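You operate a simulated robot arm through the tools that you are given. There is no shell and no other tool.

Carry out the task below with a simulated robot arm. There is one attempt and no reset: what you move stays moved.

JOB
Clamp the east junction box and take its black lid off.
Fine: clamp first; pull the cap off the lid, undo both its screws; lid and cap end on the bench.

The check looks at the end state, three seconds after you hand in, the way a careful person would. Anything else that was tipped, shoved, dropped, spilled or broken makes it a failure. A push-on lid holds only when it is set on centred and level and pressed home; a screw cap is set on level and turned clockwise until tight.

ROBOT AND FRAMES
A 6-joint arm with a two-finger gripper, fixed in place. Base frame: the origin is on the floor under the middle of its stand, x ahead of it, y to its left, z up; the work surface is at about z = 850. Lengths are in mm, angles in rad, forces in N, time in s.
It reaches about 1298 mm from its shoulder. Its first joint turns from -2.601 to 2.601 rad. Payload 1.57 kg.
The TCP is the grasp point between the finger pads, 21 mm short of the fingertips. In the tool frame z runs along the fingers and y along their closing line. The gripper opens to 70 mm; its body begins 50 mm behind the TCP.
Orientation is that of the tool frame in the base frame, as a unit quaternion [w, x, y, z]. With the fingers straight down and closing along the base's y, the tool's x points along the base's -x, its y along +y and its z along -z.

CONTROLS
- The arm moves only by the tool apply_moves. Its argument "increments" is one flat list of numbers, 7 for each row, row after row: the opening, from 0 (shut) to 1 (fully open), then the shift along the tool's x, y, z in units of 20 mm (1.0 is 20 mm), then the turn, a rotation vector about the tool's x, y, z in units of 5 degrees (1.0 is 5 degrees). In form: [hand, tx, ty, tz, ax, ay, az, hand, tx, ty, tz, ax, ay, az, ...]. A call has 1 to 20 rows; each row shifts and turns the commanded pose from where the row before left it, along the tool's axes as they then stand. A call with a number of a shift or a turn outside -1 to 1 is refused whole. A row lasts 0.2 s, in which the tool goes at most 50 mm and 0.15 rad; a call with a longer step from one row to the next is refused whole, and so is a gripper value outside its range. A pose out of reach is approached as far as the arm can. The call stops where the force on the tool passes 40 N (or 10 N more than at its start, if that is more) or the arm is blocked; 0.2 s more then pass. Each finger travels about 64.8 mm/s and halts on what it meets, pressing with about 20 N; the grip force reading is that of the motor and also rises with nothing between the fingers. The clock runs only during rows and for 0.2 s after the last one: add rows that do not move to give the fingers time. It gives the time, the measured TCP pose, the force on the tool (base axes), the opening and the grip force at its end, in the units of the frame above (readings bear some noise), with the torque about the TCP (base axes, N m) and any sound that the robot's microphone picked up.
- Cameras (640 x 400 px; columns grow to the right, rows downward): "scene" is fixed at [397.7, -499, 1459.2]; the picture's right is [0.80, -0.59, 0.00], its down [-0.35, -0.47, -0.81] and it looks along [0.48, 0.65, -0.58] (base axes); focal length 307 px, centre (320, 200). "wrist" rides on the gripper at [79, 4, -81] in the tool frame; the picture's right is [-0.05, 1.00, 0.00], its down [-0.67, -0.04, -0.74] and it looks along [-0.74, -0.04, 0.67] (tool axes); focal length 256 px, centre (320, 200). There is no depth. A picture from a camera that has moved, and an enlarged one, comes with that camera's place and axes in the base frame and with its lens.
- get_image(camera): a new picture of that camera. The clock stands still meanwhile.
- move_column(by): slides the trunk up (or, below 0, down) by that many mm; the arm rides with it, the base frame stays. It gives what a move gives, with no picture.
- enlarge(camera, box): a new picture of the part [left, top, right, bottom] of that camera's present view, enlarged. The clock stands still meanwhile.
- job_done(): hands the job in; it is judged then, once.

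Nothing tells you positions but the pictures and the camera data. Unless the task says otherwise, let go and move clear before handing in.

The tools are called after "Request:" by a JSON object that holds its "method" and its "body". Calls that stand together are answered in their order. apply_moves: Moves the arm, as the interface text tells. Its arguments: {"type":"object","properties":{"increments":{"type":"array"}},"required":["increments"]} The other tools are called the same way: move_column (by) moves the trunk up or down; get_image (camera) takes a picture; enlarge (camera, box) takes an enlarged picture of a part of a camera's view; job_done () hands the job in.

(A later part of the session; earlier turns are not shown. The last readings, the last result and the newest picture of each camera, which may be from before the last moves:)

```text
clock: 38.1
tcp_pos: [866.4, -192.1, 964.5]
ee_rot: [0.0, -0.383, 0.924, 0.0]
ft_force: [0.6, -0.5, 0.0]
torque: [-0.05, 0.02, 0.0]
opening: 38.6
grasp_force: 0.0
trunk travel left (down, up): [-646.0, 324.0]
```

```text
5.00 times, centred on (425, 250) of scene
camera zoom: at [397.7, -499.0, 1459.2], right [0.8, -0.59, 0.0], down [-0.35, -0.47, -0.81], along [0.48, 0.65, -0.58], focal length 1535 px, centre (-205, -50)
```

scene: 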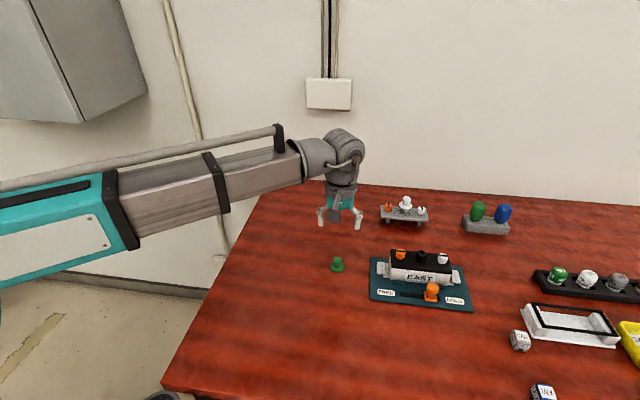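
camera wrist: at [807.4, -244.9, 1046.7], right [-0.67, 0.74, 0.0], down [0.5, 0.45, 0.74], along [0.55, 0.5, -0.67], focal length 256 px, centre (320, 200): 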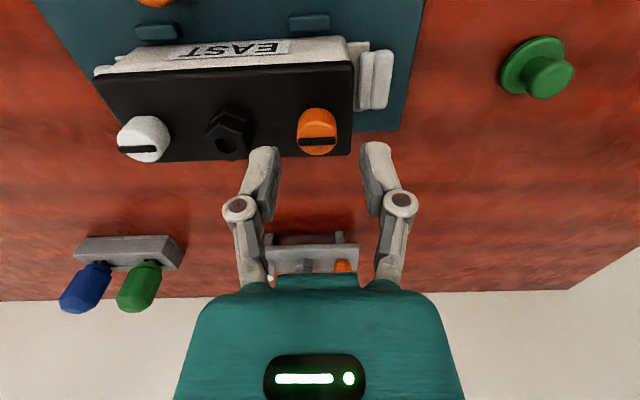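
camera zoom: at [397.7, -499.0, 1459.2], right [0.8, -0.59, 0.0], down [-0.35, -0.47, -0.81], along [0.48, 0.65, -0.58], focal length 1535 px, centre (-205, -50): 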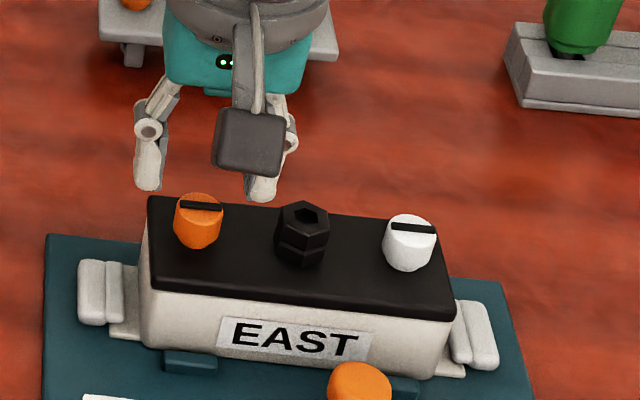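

The orange screw top is at s≈750, w≈477, z≈933. I'll align, lower so the fingers straddle it above the lid, and close on it.

Request:
{"method": "apply_moves", "body": {"increments": [0.55, -0.01, -0.08, 0, 0, 0, 0, 0.55, 0, 0, 0, 0, 0, 0]}}

Request:
{"method": "move_column", "body": {"by": -24}}

Request:
{"method": "get_image", "body": {"camera": "wrist"}}

Request:
{"method": "enlarge", "body": {"camera": "scene", "box": [370, 210, 480, 290]}}

```text
clock: 38.7
tcp_pos: [867.1, -193.0, 964.6]
ee_rot: [0.0, -0.383, 0.924, 0.0]
ft_force: [0.2, 0.7, 0.2]
torque: [0.03, -0.03, 0.02]
opening: 38.5
grasp_force: 0.1
trunk travel left (down, up): [-646.0, 324.0]
```

```text
clock: 39.4
tcp_pos: [867.0, -193.9, 939.6]
ee_rot: [0.001, -0.384, 0.923, 0.0]
ft_force: [-0.1, -0.1, -0.8]
torque: [-0.02, -0.01, -0.01]
opening: 38.4
grasp_force: 0.0
trunk travel left (down, up): [-622.0, 348.0]
```

```text
taken
camera wrist: at [808.7, -246.0, 1022.7], right [-0.67, 0.74, 0.0], down [0.5, 0.45, 0.74], along [0.55, 0.5, -0.67], focal length 256 px, centre (320, 200)
```

wrist: 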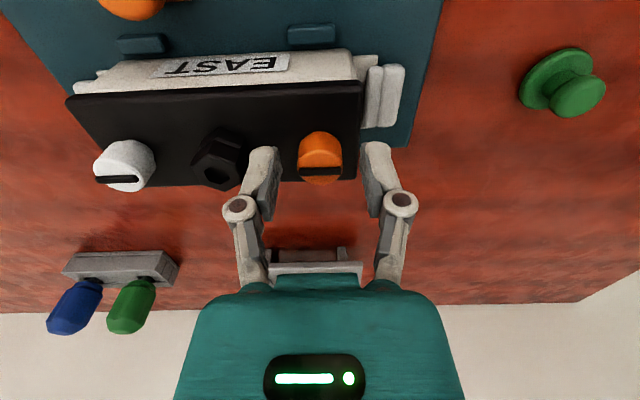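

```text
5.00 times, centred on (425, 250) of scene
camera zoom: at [397.7, -499.0, 1459.2], right [0.8, -0.59, 0.0], down [-0.35, -0.47, -0.81], along [0.48, 0.65, -0.58], focal length 1535 px, centre (-205, -50)
```

zoom: 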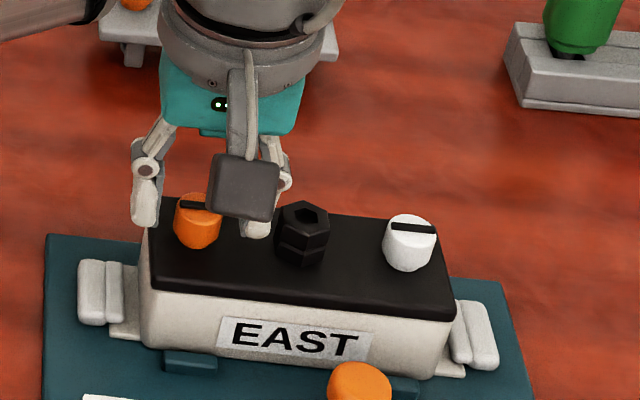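

Well centred. I'll close on the screw and turn it counter-clockwise (seen from above) in 5° steps.

Request:
{"method": "apply_moves", "body": {"increments": [0.2, 0, 0, 0, 0, 0, 0, 0, 0, 0, 0, 0, 0, 0, 0, 0, 0, 0, 0, 0, 0, 0, 0, 0, 0, 0, 0, 0]}}

Request:
{"method": "apply_moves", "body": {"increments": [0, 0, 0, 0, 0, 0, -1, 0, 0, 0, 0, 0, 0, -1, 0, 0, 0, 0, 0, 0, -1, 0, 0, 0, 0, 0, 0, -1, 0, 0, 0, 0, 0, 0, 0]}}

Request:
{"method": "get_image", "body": {"camera": "wrist"}}

Request:
{"method": "enlarge", "body": {"camera": "scene", "box": [370, 210, 480, 290]}}

```text
clock: 40.4
tcp_pos: [866.9, -193.2, 940.0]
ee_rot: [0.0, -0.383, 0.924, 0.0]
ft_force: [0.8, -0.2, 0.8]
torque: [0.0, -0.02, -0.01]
opening: 21.1
grasp_force: 19.9
trunk travel left (down, up): [-622.0, 348.0]
```

```text
clock: 41.6
tcp_pos: [867.2, -192.8, 941.2]
ee_rot: [-0.001, -0.539, 0.842, 0.0]
ft_force: [0.3, -1.1, 1.6]
torque: [-0.01, -0.03, -0.02]
opening: 20.8
grasp_force: 19.7
trunk travel left (down, up): [-622.0, 348.0]
```

```text
taken
camera wrist: at [830.5, -263.1, 1022.8], right [-0.88, 0.47, 0.0], down [0.31, 0.59, 0.74], along [0.35, 0.66, -0.67], focal length 256 px, centre (320, 200)
```

wrist: 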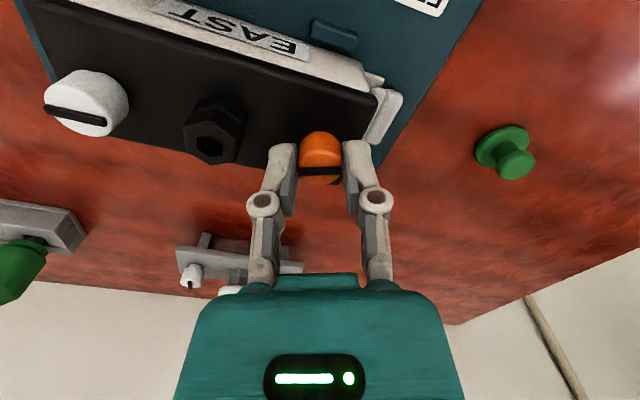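

```text
5.00 times, centred on (425, 250) of scene
camera zoom: at [397.7, -499.0, 1459.2], right [0.8, -0.59, 0.0], down [-0.35, -0.47, -0.81], along [0.48, 0.65, -0.58], focal length 1535 px, centre (-205, -50)
```

zoom: 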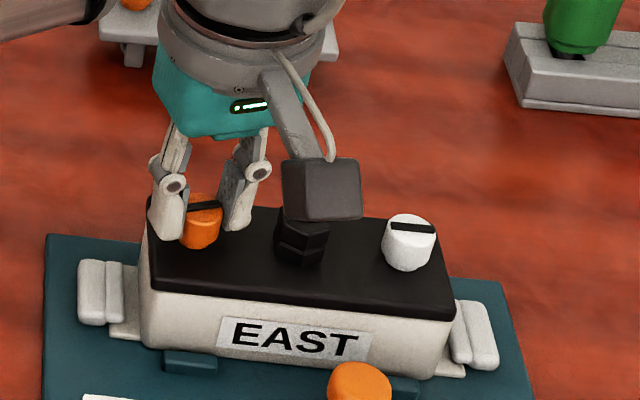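

The screw turns with the gripper at little force. I'll continue counter-clockwise to 90°.

Request:
{"method": "apply_moves", "body": {"increments": [0, 0, 0, 0, 0, 0, -1, 0, 0, 0, 0, 0, 0, -1, 0, 0, 0, 0, 0, 0, -1, 0, 0, 0, 0, 0, 0, -1, 0, 0, 0, 0, 0, 0, -1, 0, 0, 0, 0, 0, 0, -1, 0, 0, 0, 0, 0, 0, -1, 0, 0, 0, 0, 0, 0, 0]}}

Request:
{"method": "apply_moves", "body": {"increments": [0, 0, 0, 0, 0, 0, -1, 0, 0, 0, 0, 0, 0, -1, 0, 0, 0, 0, 0, 0, -1, 0, 0, 0, 0, 0, 0, -1, 0, 0, 0, 0, 0, 0, -1, 0, 0, 0, 0, 0, 0, -1, 0, 0, 0, 0, 0, 0, -1, 0, 0, 0, 0, 0, 0, 0]}}

Request:
{"method": "get_image", "body": {"camera": "wrist"}}

Request:
{"method": "enlarge", "body": {"camera": "scene", "box": [370, 210, 480, 290]}}

```text
clock: 43.4
tcp_pos: [868.2, -193.2, 941.0]
ee_rot: [0.0, 0.767, -0.641, -0.001]
ft_force: [1.0, -0.7, 1.4]
torque: [-0.03, -0.03, -0.02]
opening: 21.2
grasp_force: 19.8
trunk travel left (down, up): [-622.0, 348.0]
```

```text
clock: 45.2
tcp_pos: [867.2, -192.6, 939.9]
ee_rot: [0.0, 0.924, -0.382, 0.0]
ft_force: [0.0, 0.9, 0.9]
torque: [-0.02, -0.01, 0.02]
opening: 21.2
grasp_force: 20.0
trunk travel left (down, up): [-622.0, 348.0]
```

```text
taken
camera wrist: at [920.9, -251.9, 1022.6], right [-0.74, -0.67, 0.0], down [-0.45, 0.49, 0.75], along [-0.5, 0.55, -0.67], focal length 256 px, centre (320, 200)
```

wrist: 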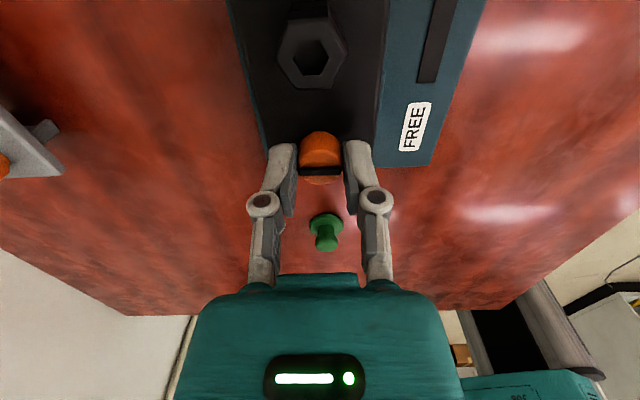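

```text
5.00 times, centred on (425, 250) of scene
camera zoom: at [397.7, -499.0, 1459.2], right [0.8, -0.59, 0.0], down [-0.35, -0.47, -0.81], along [0.48, 0.65, -0.58], focal length 1535 px, centre (-205, -50)
```

zoom: 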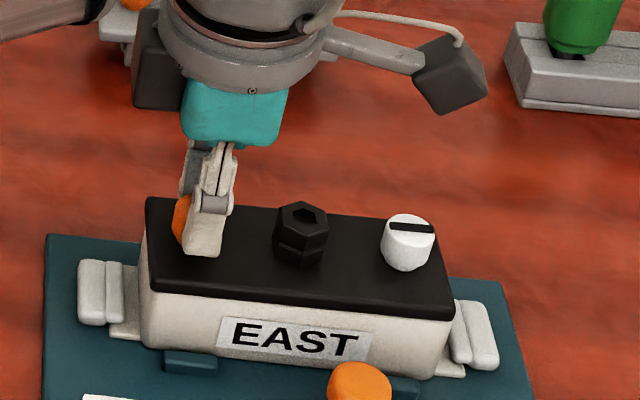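

The screw has turned 90° and its mark now points across the box, like the undone ones on the rack behind. I'll nudge a bit further to see whether there is an end stop.

Request:
{"method": "apply_moves", "body": {"increments": [0, 0, 0, 0, 0, 0, -1, 0, 0, 0, 0, 0, 0, 0]}}

Request:
{"method": "apply_moves", "body": {"increments": [0, 0, 0, 0, 0, 0, -1, 0, 0, 0, 0, 0, 0, -1, 0, 0, 0, 0, 0, 0, 0]}}

Request:
{"method": "enlarge", "body": {"camera": "wrist", "box": [240, 100, 400, 220]}}

```text
clock: 45.8
tcp_pos: [867.3, -192.6, 941.5]
ee_rot: [0.0, 0.94, -0.341, 0.0]
ft_force: [-1.9, -0.2, 0.1]
torque: [-0.03, 0.05, -0.11]
opening: 21.0
grasp_force: 19.4
trunk travel left (down, up): [-622.0, 348.0]
```

```text
clock: 46.6
tcp_pos: [868.2, -193.6, 939.8]
ee_rot: [0.0, 0.966, -0.258, 0.0]
ft_force: [-0.3, -0.7, 0.4]
torque: [-0.02, 0.01, -0.08]
opening: 20.5
grasp_force: 19.7
trunk travel left (down, up): [-622.0, 348.0]
```

```text
3.33 times, centred on (320, 160) of wrist
camera zoom: at [934.5, -236.2, 1022.7], right [-0.54, -0.84, 0.0], down [-0.56, 0.36, 0.75], along [-0.63, 0.4, -0.67], focal length 853 px, centre (320, 333)
```

zoom: 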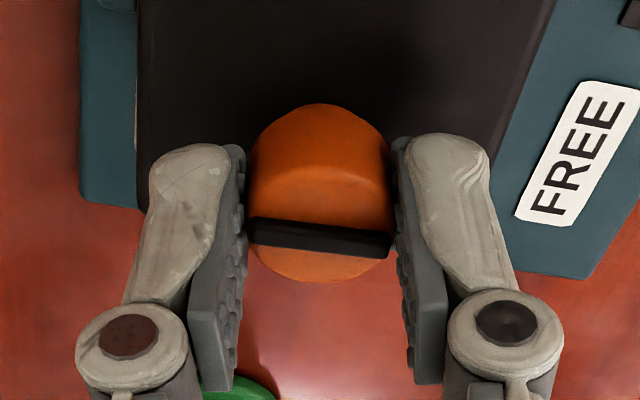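

Torque appears past 90° and the fingers begin to slip, so this is a quarter-turn screw at its end stop. I'll release, rise and check the mark.

Request:
{"method": "apply_moves", "body": {"increments": [0.4, 0, 0, 0, 0, 0, 0, 0.55, 0, 0, 0, 0, 0, 0, 0.55, 0, 0, 0, 0, 0, 0]}}

Request:
{"method": "move_column", "body": {"by": 60}}

Request:
{"method": "apply_moves", "body": {"increments": [0.55, 0, 0, 0, 0, 0, 1, 0.55, 0, 0, 0, 0, 0, 1, 0.55, 0, 0, 0, 0, 0, 1, 0.55, 0, 0, 0, 0, 0, 1, 0.55, 0, 0, 0, 0, 0, 1, 0.55, 0, 0, 0, 0, 0, 1, 0.55, 0, 0, 0, 0, 0, 1, 0.55, 0, 0, 0, 0, 0, 1, 0.55, 0, 0, 0, 0, 0, 1, 0.55, 0, 0, 0, 0, 0, 1, 0.55, 0, 0, 0, 0, 0, 1, 0.55, 0, 0, 0, 0, 0, 1, 0.55, 0, 0, 0, 0, 0, 1, 0.55, 0, 0, 0, 0, 0, 1, 0.55, 0, 0, 0, 0, 0, 1, 0.55, 0, 0, 0, 0, 0, 1, 0.55, 0, 0, 0, 0, 0, 1, 0.55, 0, 0, 0, 0, 0, 1, 0.55, 0, 0, 0, 0, 0, 1, 0.55, 0, 0, 0, 0, 0, 1]}}

Request:
{"method": "apply_moves", "body": {"increments": [0.55, 0, 0, 0, 0, 0, 1, 0.55, 0, 0, 0, 0, 0, 0]}}

Request:
{"method": "get_image", "body": {"camera": "wrist"}}

Request:
{"method": "enlarge", "body": {"camera": "scene", "box": [370, 210, 480, 290]}}

```text
clock: 47.4
tcp_pos: [868.1, -192.3, 939.5]
ee_rot: [0.0, 0.966, -0.258, 0.0]
ft_force: [-0.7, 0.3, 0.0]
torque: [-0.01, 0.0, 0.03]
opening: 38.5
grasp_force: 0.1
trunk travel left (down, up): [-622.0, 348.0]
```

```text
clock: 48.4
tcp_pos: [868.0, -193.4, 1000.7]
ee_rot: [0.0, 0.966, -0.257, 0.0]
ft_force: [0.0, 0.1, 0.2]
torque: [0.0, 0.02, -0.03]
opening: 38.5
grasp_force: 0.1
trunk travel left (down, up): [-682.0, 288.0]
```

```text
clock: 52.6
tcp_pos: [869.2, -193.1, 1001.6]
ee_rot: [0.0, -0.423, 0.906, -0.001]
ft_force: [0.4, 0.6, 0.0]
torque: [0.02, -0.02, 0.01]
opening: 38.6
grasp_force: 0.0
trunk travel left (down, up): [-682.0, 288.0]
```

```text
clock: 53.2
tcp_pos: [867.8, -194.3, 999.5]
ee_rot: [0.0, -0.383, 0.924, 0.0]
ft_force: [0.5, 0.0, -0.1]
torque: [-0.02, -0.02, 0.03]
opening: 38.5
grasp_force: 0.1
trunk travel left (down, up): [-682.0, 288.0]
```

```text
taken
camera wrist: at [808.7, -246.0, 1082.7], right [-0.67, 0.74, 0.0], down [0.5, 0.45, 0.74], along [0.55, 0.5, -0.67], focal length 256 px, centre (320, 200)
```

wrist: 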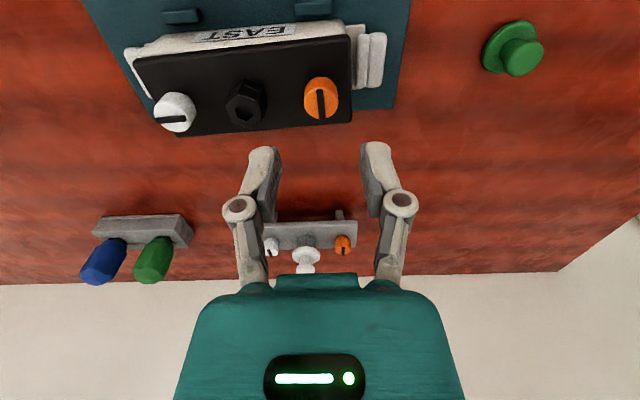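

```text
5.00 times, centred on (425, 250) of scene
camera zoom: at [397.7, -499.0, 1459.2], right [0.8, -0.59, 0.0], down [-0.35, -0.47, -0.81], along [0.48, 0.65, -0.58], focal length 1535 px, centre (-205, -50)
```

zoom: 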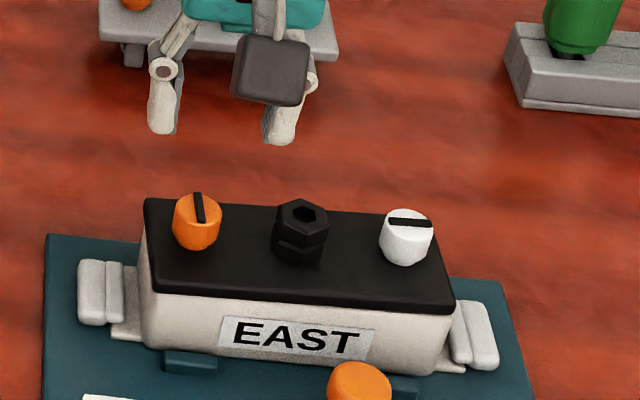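

The orange screw is undone, with its mark now across. The picture suggests the lid may have shifted a hair, so I'll look closer before the white screw.

Request:
{"method": "enlarge", "body": {"camera": "scene", "box": [385, 240, 465, 300]}}

Request:
{"method": "enlarge", "body": {"camera": "wrist", "box": [110, 10, 390, 150]}}

```text
6.67 times, centred on (425, 270) of scene
camera zoom: at [397.7, -499.0, 1459.2], right [0.8, -0.59, 0.0], down [-0.35, -0.47, -0.81], along [0.48, 0.65, -0.58], focal length 2046 px, centre (-380, -267)
```

zoom: 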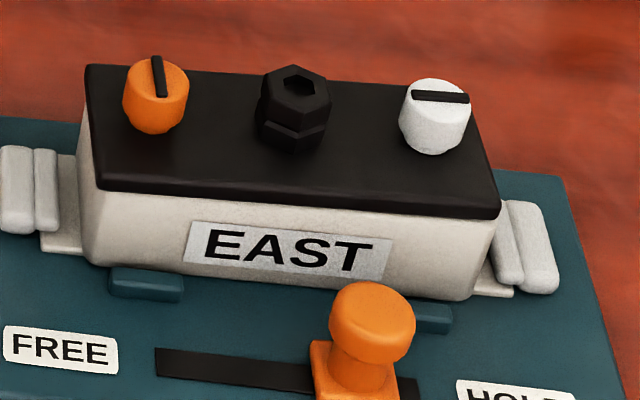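

```text
2.29 times, centred on (250, 80) of wrist
camera zoom: at [808.7, -246.0, 1082.7], right [-0.67, 0.74, 0.0], down [0.5, 0.45, 0.74], along [0.55, 0.5, -0.67], focal length 585 px, centre (480, 474)
```

zoom: 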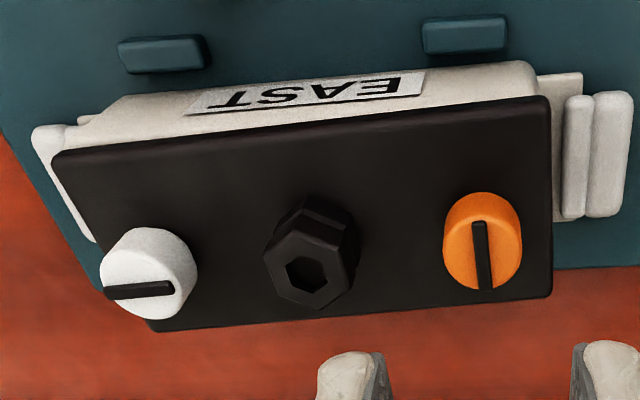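

Request:
{"method": "apply_moves", "body": {"increments": [0.55, 0.063, -0.81, 0, 0, 0, 0, 0.55, 0.063, -0.81, 0, 0, 0, 0, 0.55, 0.063, -0.81, 0, 0, 0, 0, 0.55, 0, 0, 0, 0, 0, 0]}}

Request:
{"method": "get_image", "body": {"camera": "wrist"}}

Request:
{"method": "enlarge", "body": {"camera": "wrist", "box": [180, 0, 460, 150]}}

```text
clock: 54.2
tcp_pos: [900.0, -229.9, 1000.5]
ee_rot: [0.0, -0.383, 0.924, 0.0]
ft_force: [-0.3, -0.1, 0.0]
torque: [-0.03, -0.05, -0.01]
opening: 38.4
grasp_force: 0.1
trunk travel left (down, up): [-682.0, 288.0]
```

```text
taken
camera wrist: at [840.8, -282.9, 1082.6], right [-0.67, 0.74, 0.0], down [0.5, 0.45, 0.74], along [0.55, 0.5, -0.67], focal length 256 px, centre (320, 200)
```

wrist: 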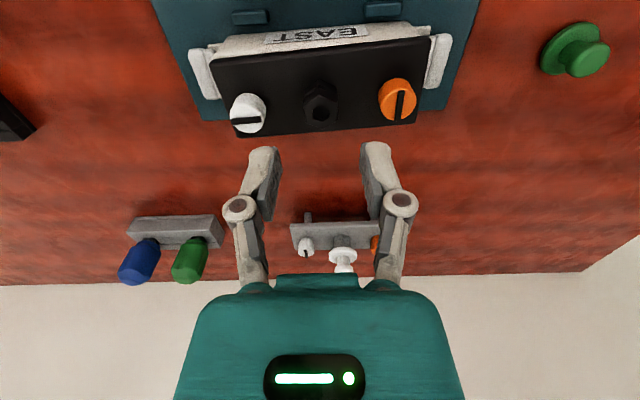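

```text
2.29 times, centred on (320, 75) of wrist
camera zoom: at [840.8, -282.9, 1082.6], right [-0.67, 0.74, 0.0], down [0.5, 0.45, 0.74], along [0.55, 0.5, -0.67], focal length 585 px, centre (320, 486)
```

zoom: 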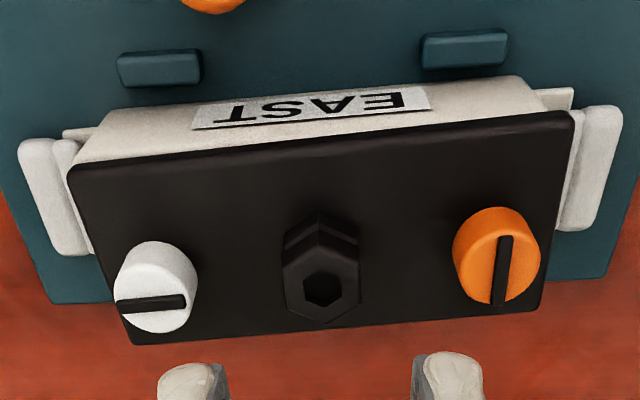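

The box turned about 2.5° in the clamp when I tested the end stop, so I won't push the second screw past its 90°. I'll move over the white screw (s≈847.5, w≈480) and check.

Request:
{"method": "apply_moves", "body": {"increments": [0.55, -0.108, -0.808, 0, 0, 0, 0, 0.55, -0.108, -0.808, 0, 0, 0, 0, 0.55, -0.108, -0.808, 0, 0, 0, 0, 0.55, 0, 0, 0, 0, 0, 0]}}

Request:
{"method": "move_column", "body": {"by": -36}}

Request:
{"method": "enlarge", "body": {"camera": "wrist", "box": [220, 60, 420, 190]}}

Request:
{"method": "enlarge", "body": {"camera": "scene", "box": [370, 210, 480, 290]}}

```text
clock: 55.2
tcp_pos: [938.2, -261.1, 1000.2]
ee_rot: [0.0, -0.384, 0.923, 0.0]
ft_force: [0.6, 0.0, -0.3]
torque: [-0.01, 0.0, -0.01]
opening: 38.6
grasp_force: 0.0
trunk travel left (down, up): [-682.0, 288.0]
```

```text
clock: 56.0
tcp_pos: [938.6, -258.9, 964.5]
ee_rot: [0.0, -0.383, 0.924, 0.0]
ft_force: [0.2, 1.1, -0.1]
torque: [0.01, 0.01, 0.03]
opening: 38.6
grasp_force: 0.0
trunk travel left (down, up): [-646.0, 324.0]
```

```text
3.08 times, centred on (320, 125) of wrist
camera zoom: at [879.6, -313.0, 1046.7], right [-0.67, 0.74, 0.0], down [0.5, 0.45, 0.74], along [0.55, 0.5, -0.67], focal length 788 px, centre (320, 431)
```

zoom: 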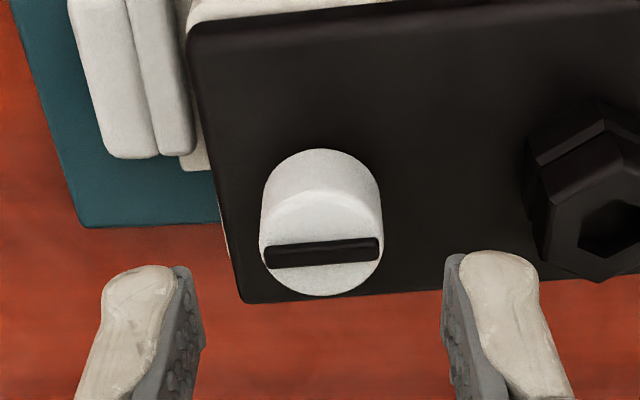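

```text
5.00 times, centred on (425, 250) of scene
camera zoom: at [397.7, -499.0, 1459.2], right [0.8, -0.59, 0.0], down [-0.35, -0.47, -0.81], along [0.48, 0.65, -0.58], focal length 1535 px, centre (-205, -50)
```

zoom: 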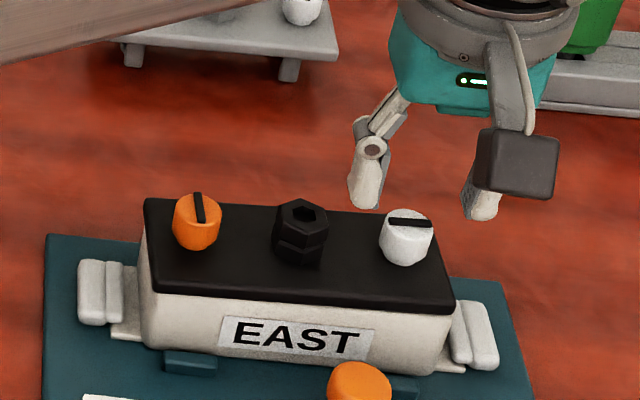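

Aligned with the white screw. I'll lower, close, and turn it counter-clockwise.

Request:
{"method": "move_column", "body": {"by": -24.5}}

Request:
{"method": "apply_moves", "body": {"increments": [0.2, 0, 0, 0, 0, 0, 0, 0, 0, 0, 0, 0, 0, 0, 0, 0, 0, 0, 0, 0, 0, 0, 0, 0, 0, 0, 0, 0]}}

Request:
{"method": "apply_moves", "body": {"increments": [0, 0, 0, 0, 0, 0, -1, 0, 0, 0, 0, 0, 0, -1, 0, 0, 0, 0, 0, 0, -1, 0, 0, 0, 0, 0, 0, -1, 0, 0, 0, 0, 0, 0, -1, 0, 0, 0, 0, 0, 0, -1, 0, 0, 0, 0, 0, 0, -1, 0, 0, 0, 0, 0, 0, -1, 0, 0, 0, 0, 0, 0, 0]}}

Request:
{"method": "get_image", "body": {"camera": "wrist"}}

```text
clock: 56.7
tcp_pos: [938.1, -259.5, 940.8]
ee_rot: [0.0, -0.383, 0.924, 0.0]
ft_force: [-0.5, -0.6, -0.2]
torque: [0.04, 0.0, 0.0]
opening: 38.5
grasp_force: 0.0
trunk travel left (down, up): [-621.0, 349.0]
```

```text
clock: 57.7
tcp_pos: [940.0, -260.1, 940.3]
ee_rot: [0.0, -0.383, 0.924, 0.0]
ft_force: [0.6, -1.4, 0.8]
torque: [-0.01, 0.0, -0.02]
opening: 20.9
grasp_force: 19.8
trunk travel left (down, up): [-621.0, 349.0]
```

```text
clock: 59.7
tcp_pos: [939.4, -260.1, 939.6]
ee_rot: [0.0, -0.677, 0.736, 0.0]
ft_force: [3.6, -2.3, 3.7]
torque: [-0.03, -0.06, 0.0]
opening: 20.9
grasp_force: 20.4
trunk travel left (down, up): [-621.0, 349.0]
```

```text
taken
camera wrist: at [927.8, -338.5, 1022.2], right [-0.99, 0.14, 0.0], down [0.09, 0.66, 0.74], along [0.1, 0.74, -0.67], focal length 256 px, centre (320, 200)
```

wrist: 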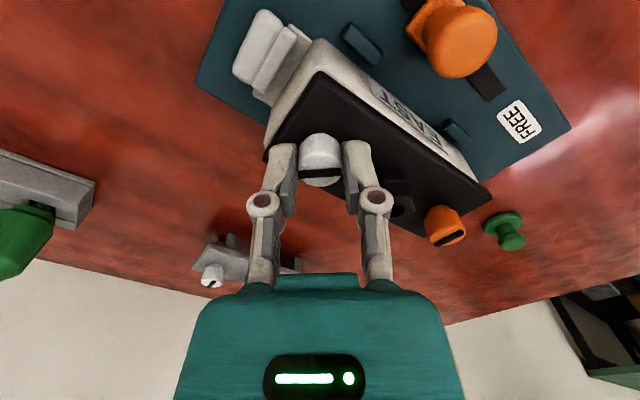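

Request:
{"method": "apply_moves", "body": {"increments": [0, 0, 0, 0, 0, 0, -1, 0, 0, 0, 0, 0, 0, -1, 0, 0, 0, 0, 0, 0, -1, 0, 0, 0, 0, 0, 0, -1, 0, 0, 0, 0, 0, 0, -1, 0, 0, 0, 0, 0, 0, -1, 0, 0, 0, 0, 0, 0, -1, 0, 0, 0, 0, 0, 0, -1, 0, 0, 0, 0, 0, 0, -1, 0, 0, 0, 0, 0, 0, 0]}}

Request:
{"method": "apply_moves", "body": {"increments": [0, 0, 0, 0, 0, 0, -0.4, 0, 0, 0, 0, 0, 0, 0]}}

Request:
{"method": "apply_moves", "body": {"increments": [0, 0, 0, 0, 0, 0, -0.4, 0, 0, 0, 0, 0, 0, 0]}}

```text
clock: 61.9
tcp_pos: [937.4, -260.4, 939.9]
ee_rot: [-0.001, 0.907, -0.42, 0.0]
ft_force: [4.9, -4.7, 5.4]
torque: [-0.13, -0.09, -0.02]
opening: 21.1
grasp_force: 19.9
trunk travel left (down, up): [-621.0, 349.0]
```

```text
clock: 62.5
tcp_pos: [938.4, -261.1, 941.0]
ee_rot: [-0.001, 0.914, -0.406, -0.001]
ft_force: [2.6, -4.9, 2.1]
torque: [-0.11, -0.07, 0.0]
opening: 20.9
grasp_force: 19.8
trunk travel left (down, up): [-621.0, 349.0]
```

```text
clock: 63.1
tcp_pos: [939.4, -259.9, 940.9]
ee_rot: [0.0, 0.921, -0.39, -0.001]
ft_force: [3.2, -4.3, 2.5]
torque: [-0.04, -0.05, -0.12]
opening: 21.1
grasp_force: 20.3
trunk travel left (down, up): [-621.0, 349.0]
```

The torque just rose at 89°, so the white screw is at its end stop. I'll release and rise.

Request:
{"method": "apply_moves", "body": {"increments": [0.4, 0, 0, 0, 0, 0, 0, 0.55, 0, 0, 0, 0, 0, 0, 0.55, 0, 0, 0, 0, 0, 0]}}

Request:
{"method": "move_column", "body": {"by": 60}}

Request:
{"method": "apply_moves", "body": {"increments": [0.55, 0, 0, 0, 0, 0, 1, 0.55, 0, 0, 0, 0, 0, 1, 0.55, 0, 0, 0, 0, 0, 1, 0.55, 0, 0, 0, 0, 0, 1, 0.55, 0, 0, 0, 0, 0, 1, 0.55, 0, 0, 0, 0, 0, 1, 0.55, 0, 0, 0, 0, 0, 1, 0.55, 0, 0, 0, 0, 0, 1, 0.55, 0, 0, 0, 0, 0, 1, 0.55, 0, 0, 0, 0, 0, 1, 0.55, 0, 0, 0, 0, 0, 1, 0.55, 0, 0, 0, 0, 0, 1, 0.55, 0, 0, 0, 0, 0, 1, 0.55, 0, 0, 0, 0, 0, 1, 0.55, 0, 0, 0, 0, 0, 1, 0.55, 0, 0, 0, 0, 0, 1, 0.55, 0, 0, 0, 0, 0, 1, 0.55, 0, 0, 0, 0, 0, 0.8, 0.55, 0, 0, 0, 0, 0, 0]}}

Request:
{"method": "apply_moves", "body": {"increments": [0.55, 0.0, 0.8, 0, 0, 0, 0, 0.55, 0.0, 0.8, 0, 0, 0, 0, 0.55, 0.2, 0.8, 0, 0, 0, 0, 0.55, 0, 0, 0, 0, 0, 0]}}

Request:
{"method": "get_image", "body": {"camera": "wrist"}}

Request:
{"method": "enlarge", "body": {"camera": "wrist", "box": [180, 0, 460, 150]}}

Request:
{"method": "enlarge", "body": {"camera": "scene", "box": [370, 210, 480, 290]}}

```text
clock: 63.9
tcp_pos: [939.7, -259.5, 941.1]
ee_rot: [0.001, 0.921, -0.39, 0.0]
ft_force: [0.8, -0.2, 0.2]
torque: [-0.03, 0.02, 0.02]
opening: 38.1
grasp_force: 0.0
trunk travel left (down, up): [-621.0, 349.0]
```

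```text
clock: 64.9
tcp_pos: [939.3, -259.7, 999.5]
ee_rot: [-0.001, 0.921, -0.389, 0.0]
ft_force: [-0.1, 0.2, 0.1]
torque: [-0.01, 0.0, 0.02]
opening: 38.7
grasp_force: 0.1
trunk travel left (down, up): [-681.0, 289.0]
```

```text
clock: 68.9
tcp_pos: [938.2, -260.2, 999.8]
ee_rot: [0.0, -0.383, 0.924, -0.001]
ft_force: [0.4, 0.7, -0.6]
torque: [0.01, 0.0, 0.03]
opening: 38.7
grasp_force: 0.0
trunk travel left (down, up): [-681.0, 289.0]
```

```text
clock: 69.9
tcp_pos: [901.6, -228.9, 999.9]
ee_rot: [-0.001, -0.383, 0.924, 0.0]
ft_force: [0.2, -0.6, -0.4]
torque: [0.0, 0.03, -0.01]
opening: 38.4
grasp_force: 0.1
trunk travel left (down, up): [-681.0, 289.0]
```

```text
taken
camera wrist: at [842.3, -281.7, 1082.2], right [-0.67, 0.74, 0.0], down [0.5, 0.45, 0.74], along [0.55, 0.5, -0.67], focal length 256 px, centre (320, 200)
```

wrist: 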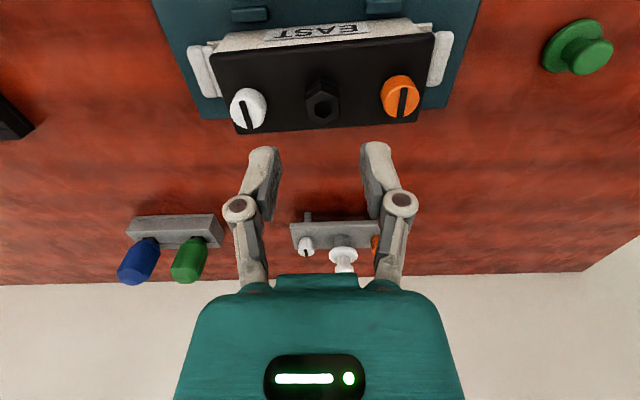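

```text
2.29 times, centred on (320, 75) of wrist
camera zoom: at [842.3, -281.7, 1082.2], right [-0.67, 0.74, 0.0], down [0.5, 0.45, 0.74], along [0.55, 0.5, -0.67], focal length 585 px, centre (320, 486)
```

zoom: 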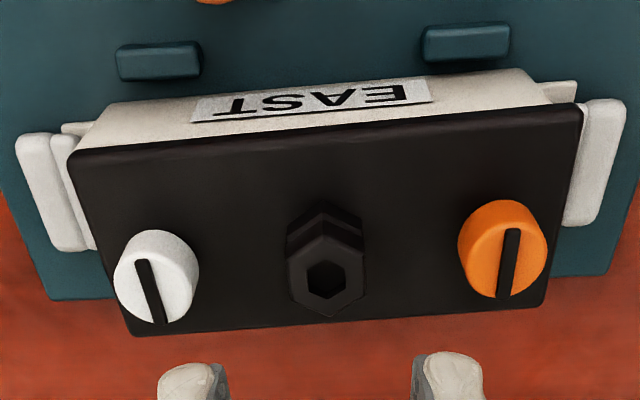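

```text
5.00 times, centred on (425, 250) of scene
camera zoom: at [397.7, -499.0, 1459.2], right [0.8, -0.59, 0.0], down [-0.35, -0.47, -0.81], along [0.48, 0.65, -0.58], focal length 1535 px, centre (-205, -50)
```

zoom: 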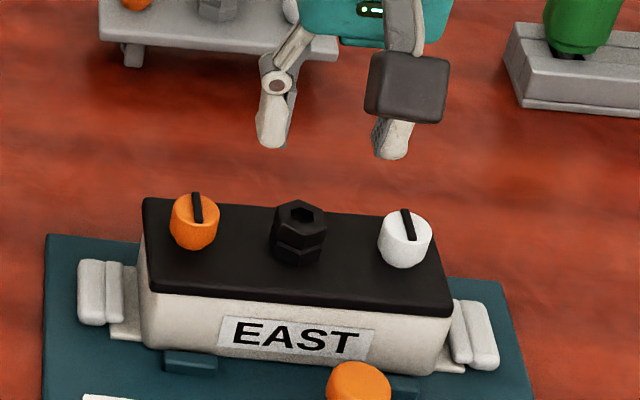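

Both screw marks are now across the box, so both are undone. Next I'll grip the hex post in the middle of the lid, starting by aligning and lowering partway.

Request:
{"method": "apply_moves", "body": {"increments": [0.52, -0.08, 0.08, 0, 0, 0, 0, 0.52, 0, 0, 0, 0, 0, 0]}}

Request:
{"method": "move_column", "body": {"by": -38}}

Request:
{"method": "enlarge", "body": {"camera": "wrist", "box": [200, 60, 440, 210]}}

Request:
{"method": "enlarge", "body": {"camera": "scene", "box": [370, 210, 480, 290]}}

```text
clock: 70.5
tcp_pos: [901.5, -227.0, 1000.2]
ee_rot: [0.0, -0.383, 0.924, 0.0]
ft_force: [0.8, 0.7, 0.8]
torque: [0.01, -0.01, -0.05]
opening: 36.2
grasp_force: 0.1
trunk travel left (down, up): [-681.0, 289.0]
```

```text
clock: 71.3
tcp_pos: [901.4, -225.4, 961.8]
ee_rot: [0.0, -0.383, 0.924, 0.0]
ft_force: [-1.0, -0.3, 0.7]
torque: [0.0, 0.02, -0.02]
opening: 36.4
grasp_force: 0.2
trunk travel left (down, up): [-643.0, 327.0]
```

```text
2.67 times, centred on (320, 135) of wrist
camera zoom: at [842.5, -279.6, 1044.2], right [-0.67, 0.74, 0.0], down [0.5, 0.45, 0.74], along [0.55, 0.5, -0.67], focal length 683 px, centre (320, 373)
```

zoom: 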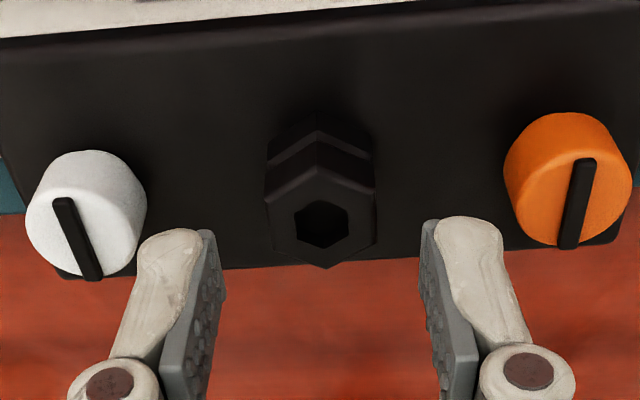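

```text
5.00 times, centred on (425, 250) of scene
camera zoom: at [397.7, -499.0, 1459.2], right [0.8, -0.59, 0.0], down [-0.35, -0.47, -0.81], along [0.48, 0.65, -0.58], focal length 1535 px, centre (-205, -50)
```

zoom: 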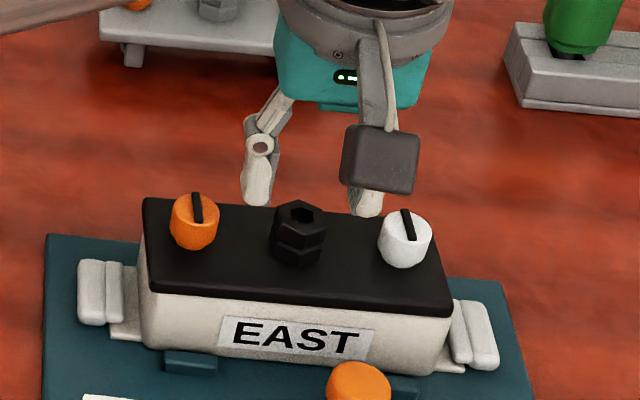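

The hex is centred between the fingers. I'll lower and grip it.

Request:
{"method": "move_column", "body": {"by": -23.5}}

Request:
{"method": "apply_moves", "body": {"increments": [0.3, 0, 0, 0, 0, 0, 0, 0.1, 0, 0, 0, 0, 0, 0, 0, 0, 0, 0, 0, 0, 0, 0, 0, 0, 0, 0, 0, 0]}}

Request:
{"method": "get_image", "body": {"camera": "wrist"}}

Request:
{"method": "enlarge", "body": {"camera": "scene", "box": [370, 210, 480, 290]}}

```text
clock: 72.0
tcp_pos: [902.1, -227.5, 938.1]
ee_rot: [0.0, -0.384, 0.924, 0.0]
ft_force: [-0.6, -0.2, -0.5]
torque: [0.01, 0.02, -0.02]
opening: 36.3
grasp_force: 0.1
trunk travel left (down, up): [-620.0, 350.0]
```

```text
clock: 73.0
tcp_pos: [901.2, -227.0, 938.9]
ee_rot: [-0.001, -0.384, 0.923, 0.0]
ft_force: [1.1, -0.5, 1.3]
torque: [-0.01, -0.02, -0.03]
opening: 23.7
grasp_force: 20.1
trunk travel left (down, up): [-620.0, 350.0]
```

```text
taken
camera wrist: at [842.6, -279.6, 1020.7], right [-0.67, 0.74, 0.0], down [0.5, 0.45, 0.74], along [0.55, 0.5, -0.67], focal length 256 px, centre (320, 200)
```

wrist: 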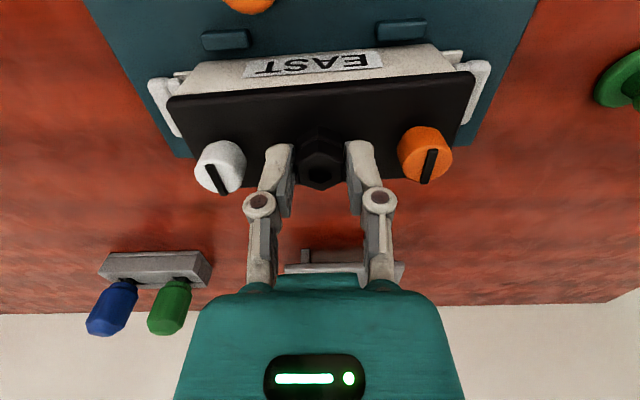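

```text
5.00 times, centred on (425, 250) of scene
camera zoom: at [397.7, -499.0, 1459.2], right [0.8, -0.59, 0.0], down [-0.35, -0.47, -0.81], along [0.48, 0.65, -0.58], focal length 1535 px, centre (-205, -50)
```

zoom: 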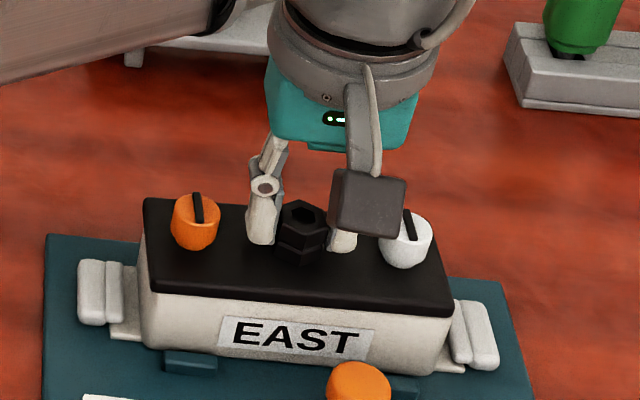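

I have the hex gripped at 23.7 mm. I'll lift gently and check that only the lid comes up.

Request:
{"method": "move_column", "body": {"by": 6}}

Request:
{"method": "enlarge", "body": {"camera": "scene", "box": [370, 210, 480, 290]}}

Request:
{"method": "get_image", "body": {"camera": "wrist"}}

```text
clock: 73.5
tcp_pos: [902.4, -227.8, 945.2]
ee_rot: [-0.001, -0.383, 0.924, 0.0]
ft_force: [-0.6, -0.1, -0.8]
torque: [0.02, 0.02, 0.01]
opening: 23.7
grasp_force: 19.8
trunk travel left (down, up): [-626.0, 344.0]
```

```text
5.00 times, centred on (425, 250) of scene
camera zoom: at [397.7, -499.0, 1459.2], right [0.8, -0.59, 0.0], down [-0.35, -0.47, -0.81], along [0.48, 0.65, -0.58], focal length 1535 px, centre (-205, -50)
```

zoom: 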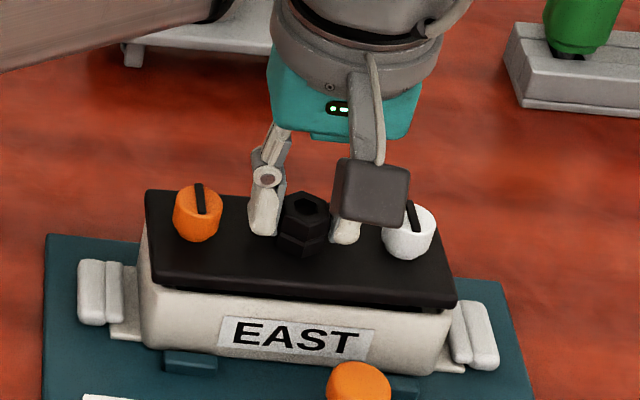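

```text
taken
camera wrist: at [842.8, -279.6, 1026.5], right [-0.67, 0.74, 0.0], down [0.5, 0.45, 0.74], along [0.55, 0.5, -0.67], focal length 256 px, centre (320, 200)
```

wrist: 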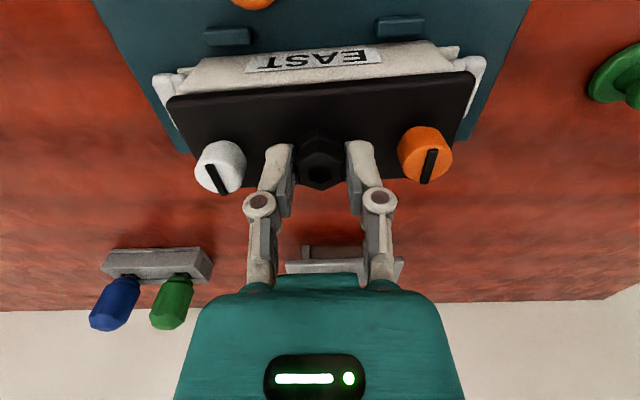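

The lid comes free and the box stays put. I'll raise it well clear.

Request:
{"method": "move_column", "body": {"by": 25}}

Request:
{"method": "move_column", "body": {"by": 70}}

Request:
{"method": "get_image", "body": {"camera": "scene"}}

Request:
{"method": "get_image", "body": {"camera": "wrist"}}

Request:
{"method": "enlarge", "body": {"camera": "scene", "box": [350, 170, 490, 310]}}

```text
clock: 74.2
tcp_pos: [901.5, -226.4, 969.2]
ee_rot: [0.0, -0.383, 0.924, -0.001]
ft_force: [0.5, 0.1, -2.0]
torque: [0.02, -0.01, 0.01]
opening: 23.7
grasp_force: 20.2
trunk travel left (down, up): [-651.0, 319.0]
```

```text
clock: 75.3
tcp_pos: [900.8, -226.8, 1038.6]
ee_rot: [0.0, -0.384, 0.924, 0.0]
ft_force: [0.1, 0.3, -1.3]
torque: [-0.01, -0.03, -0.01]
opening: 23.8
grasp_force: 20.4
trunk travel left (down, up): [-721.0, 249.0]
```

```text
taken
```

scene: 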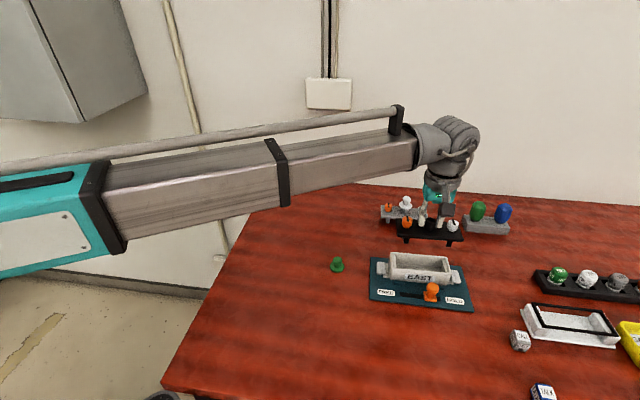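

```text
taken
camera wrist: at [842.9, -279.6, 1121.5], right [-0.67, 0.74, 0.0], down [0.5, 0.45, 0.74], along [0.55, 0.5, -0.67], focal length 256 px, centre (320, 200)
```

wrist: 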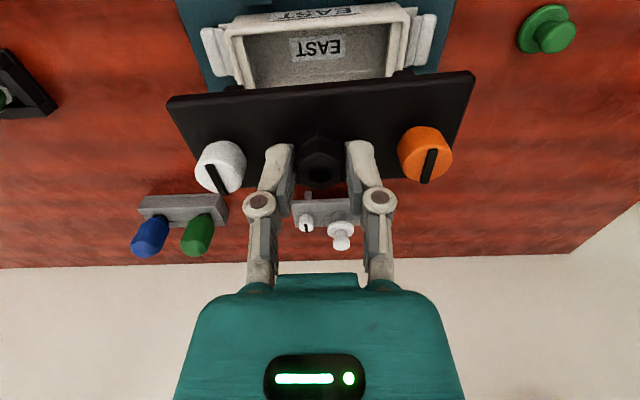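

```text
2.86 times, centred on (420, 240) of scene
camera zoom: at [397.7, -499.0, 1459.2], right [0.8, -0.59, 0.0], down [-0.35, -0.47, -0.81], along [0.48, 0.65, -0.58], focal length 877 px, centre (34, 86)
```

zoom: 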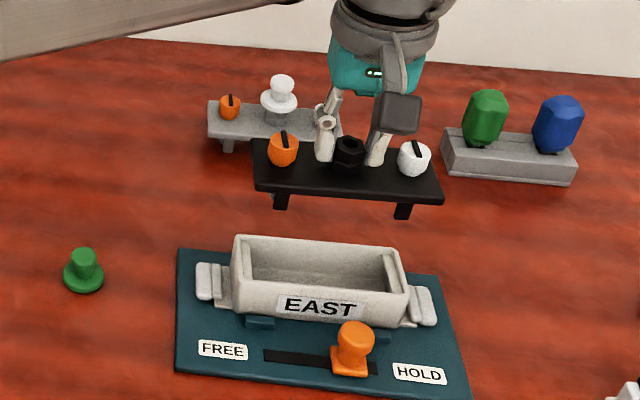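

The lid is off and shows two feet underneath, like the grey one standing on the bench behind. I'll carry it to the free area at the front left and set it on its feet.

Request:
{"method": "apply_moves", "body": {"increments": [0, 0.2, 0.4, 0, 0, 0, 0, 0, 0.418, 0.832, 0, 0, 0, 0, 0, 0.418, 0.832, 0, 0, 0, 0, 0, 0.418, 0.832, 0, 0, 0, 0, 0, 0.418, 0.832, 0, 0, 0, 0, 0, 0.418, 0.832, 0, 0, 0, 0, 0, 0.418, 0.832, 0, 0, 0, 0, 0, 0.418, 0.832, 0, 0, 0, 0, 0, 0.418, 0.832, 0, 0, 0, 0, 0, 0.418, 0.832, 0, 0, 0, 0, 0, 0.418, 0.832, 0, 0, 0, 0, 0, 0.418, 0.832, 0, 0, 0, 0, 0, 0.418, 0.832, 0, 0, 0, 0, 0, 0.418, 0.832, 0, 0, 0, 0, 0, 0.2, 0.4, 0, 0, 0, 0, 0, 0, 0, 0, 0, 0, 0]}}

Request:
{"method": "get_image", "body": {"camera": "scene"}}

Request:
{"method": "get_image", "body": {"camera": "wrist"}}

```text
clock: 78.7
tcp_pos: [654.9, -146.5, 1039.7]
ee_rot: [0.0, -0.384, 0.923, 0.0]
ft_force: [0.1, -0.2, -0.5]
torque: [-0.03, -0.02, 0.0]
opening: 23.6
grasp_force: 20.1
trunk travel left (down, up): [-721.0, 249.0]
```

```text
taken
```

scene: 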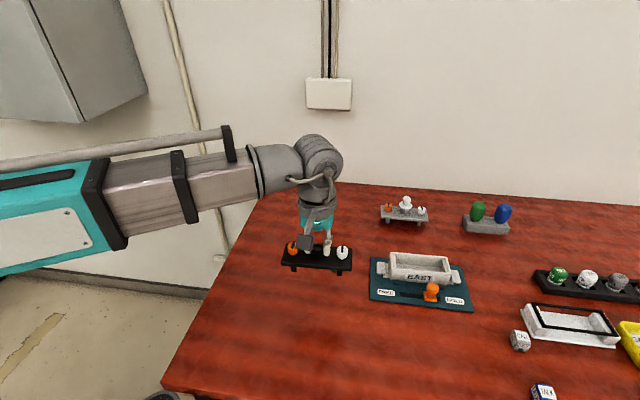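

```text
taken
camera wrist: at [595.5, -199.5, 1121.7], right [-0.67, 0.74, 0.0], down [0.5, 0.45, 0.74], along [0.55, 0.5, -0.67], focal length 256 px, centre (320, 200)
```

wrist: 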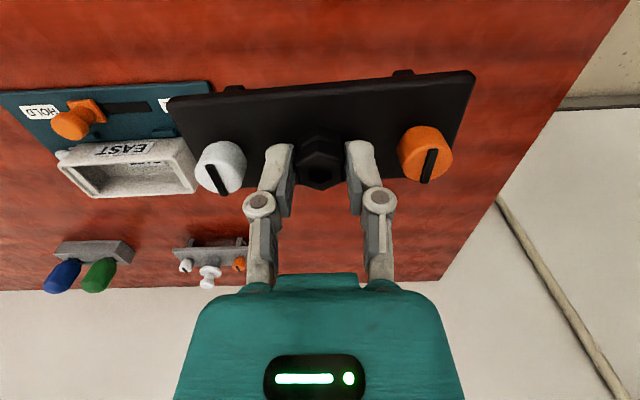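

Request:
{"method": "move_column", "body": {"by": -105}}

Request:
{"method": "enlarge", "body": {"camera": "scene", "box": [270, 230, 400, 340]}}

Request:
{"method": "get_image", "body": {"camera": "wrist"}}

```text
clock: 80.1
tcp_pos: [655.2, -147.4, 934.8]
ee_rot: [0.0, -0.384, 0.924, 0.0]
ft_force: [0.2, 0.7, -1.2]
torque: [-0.03, 0.0, 0.01]
opening: 23.7
grasp_force: 20.2
trunk travel left (down, up): [-616.0, 354.0]
```

```text
3.64 times, centred on (335, 285) of scene
camera zoom: at [397.7, -499.0, 1459.2], right [0.8, -0.59, 0.0], down [-0.35, -0.47, -0.81], along [0.48, 0.65, -0.58], focal length 1116 px, centre (266, -109)
```

zoom: 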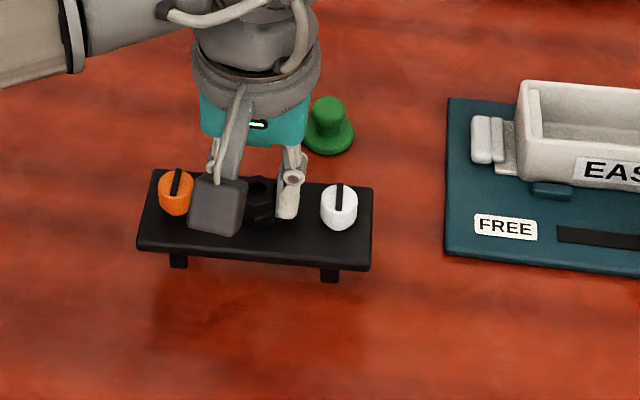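

```text
taken
camera wrist: at [595.4, -199.5, 1016.8], right [-0.67, 0.74, 0.0], down [0.5, 0.45, 0.74], along [0.55, 0.5, -0.67], focal length 256 px, centre (320, 200)
```

wrist: 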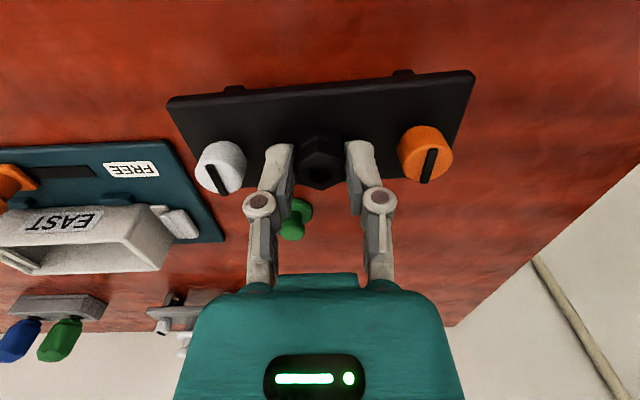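

The spot is clear. I'll lower in small steps and watch the force.

Request:
{"method": "move_column", "body": {"by": -15}}

Request:
{"method": "move_column", "body": {"by": -5}}

Request:
{"method": "enlarge", "body": {"camera": "scene", "box": [280, 260, 380, 345]}}

```text
clock: 80.7
tcp_pos: [654.3, -146.5, 919.8]
ee_rot: [0.0, -0.384, 0.923, 0.0]
ft_force: [-0.8, -0.2, -1.0]
torque: [0.01, 0.01, -0.02]
opening: 23.7
grasp_force: 20.2
trunk travel left (down, up): [-601.0, 369.0]
```

```text
clock: 81.3
tcp_pos: [654.2, -147.3, 913.4]
ee_rot: [0.0, -0.384, 0.923, 0.0]
ft_force: [-0.1, 1.2, -1.2]
torque: [-0.03, -0.03, 0.01]
opening: 23.3
grasp_force: 20.1
trunk travel left (down, up): [-596.0, 374.0]
```

```text
4.71 times, centred on (330, 302) of scene
camera zoom: at [397.7, -499.0, 1459.2], right [0.8, -0.59, 0.0], down [-0.35, -0.47, -0.81], along [0.48, 0.65, -0.58], focal length 1444 px, centre (273, -282)
```

zoom: 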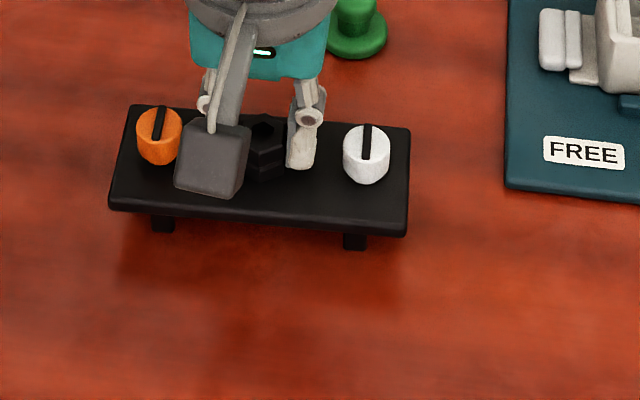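

Request:
{"method": "move_column", "body": {"by": -5}}

Request:
{"method": "move_column", "body": {"by": -4}}

Request:
{"method": "enlarge", "body": {"camera": "scene", "box": [280, 260, 380, 345]}}

```text
clock: 81.8
tcp_pos: [654.5, -146.4, 909.6]
ee_rot: [0.0, -0.383, 0.924, 0.0]
ft_force: [3.3, -2.3, 16.2]
torque: [0.02, -0.09, -0.04]
opening: 23.5
grasp_force: 19.7
trunk travel left (down, up): [-591.0, 379.0]
```

```text
clock: 82.3
tcp_pos: [653.2, -147.8, 906.5]
ee_rot: [0.0, -0.384, 0.923, 0.001]
ft_force: [-0.5, -0.7, 13.3]
torque: [0.0, -0.04, -0.01]
opening: 24.1
grasp_force: 20.2
trunk travel left (down, up): [-587.0, 383.0]
```

```text
4.71 times, centred on (330, 302) of scene
camera zoom: at [397.7, -499.0, 1459.2], right [0.8, -0.59, 0.0], down [-0.35, -0.47, -0.81], along [0.48, 0.65, -0.58], focal length 1444 px, centre (273, -282)
```

zoom: 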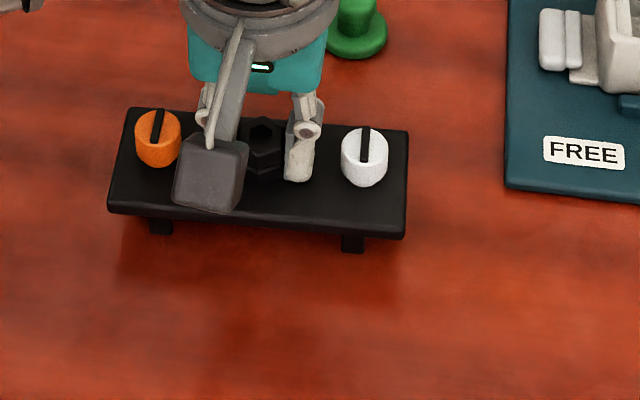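

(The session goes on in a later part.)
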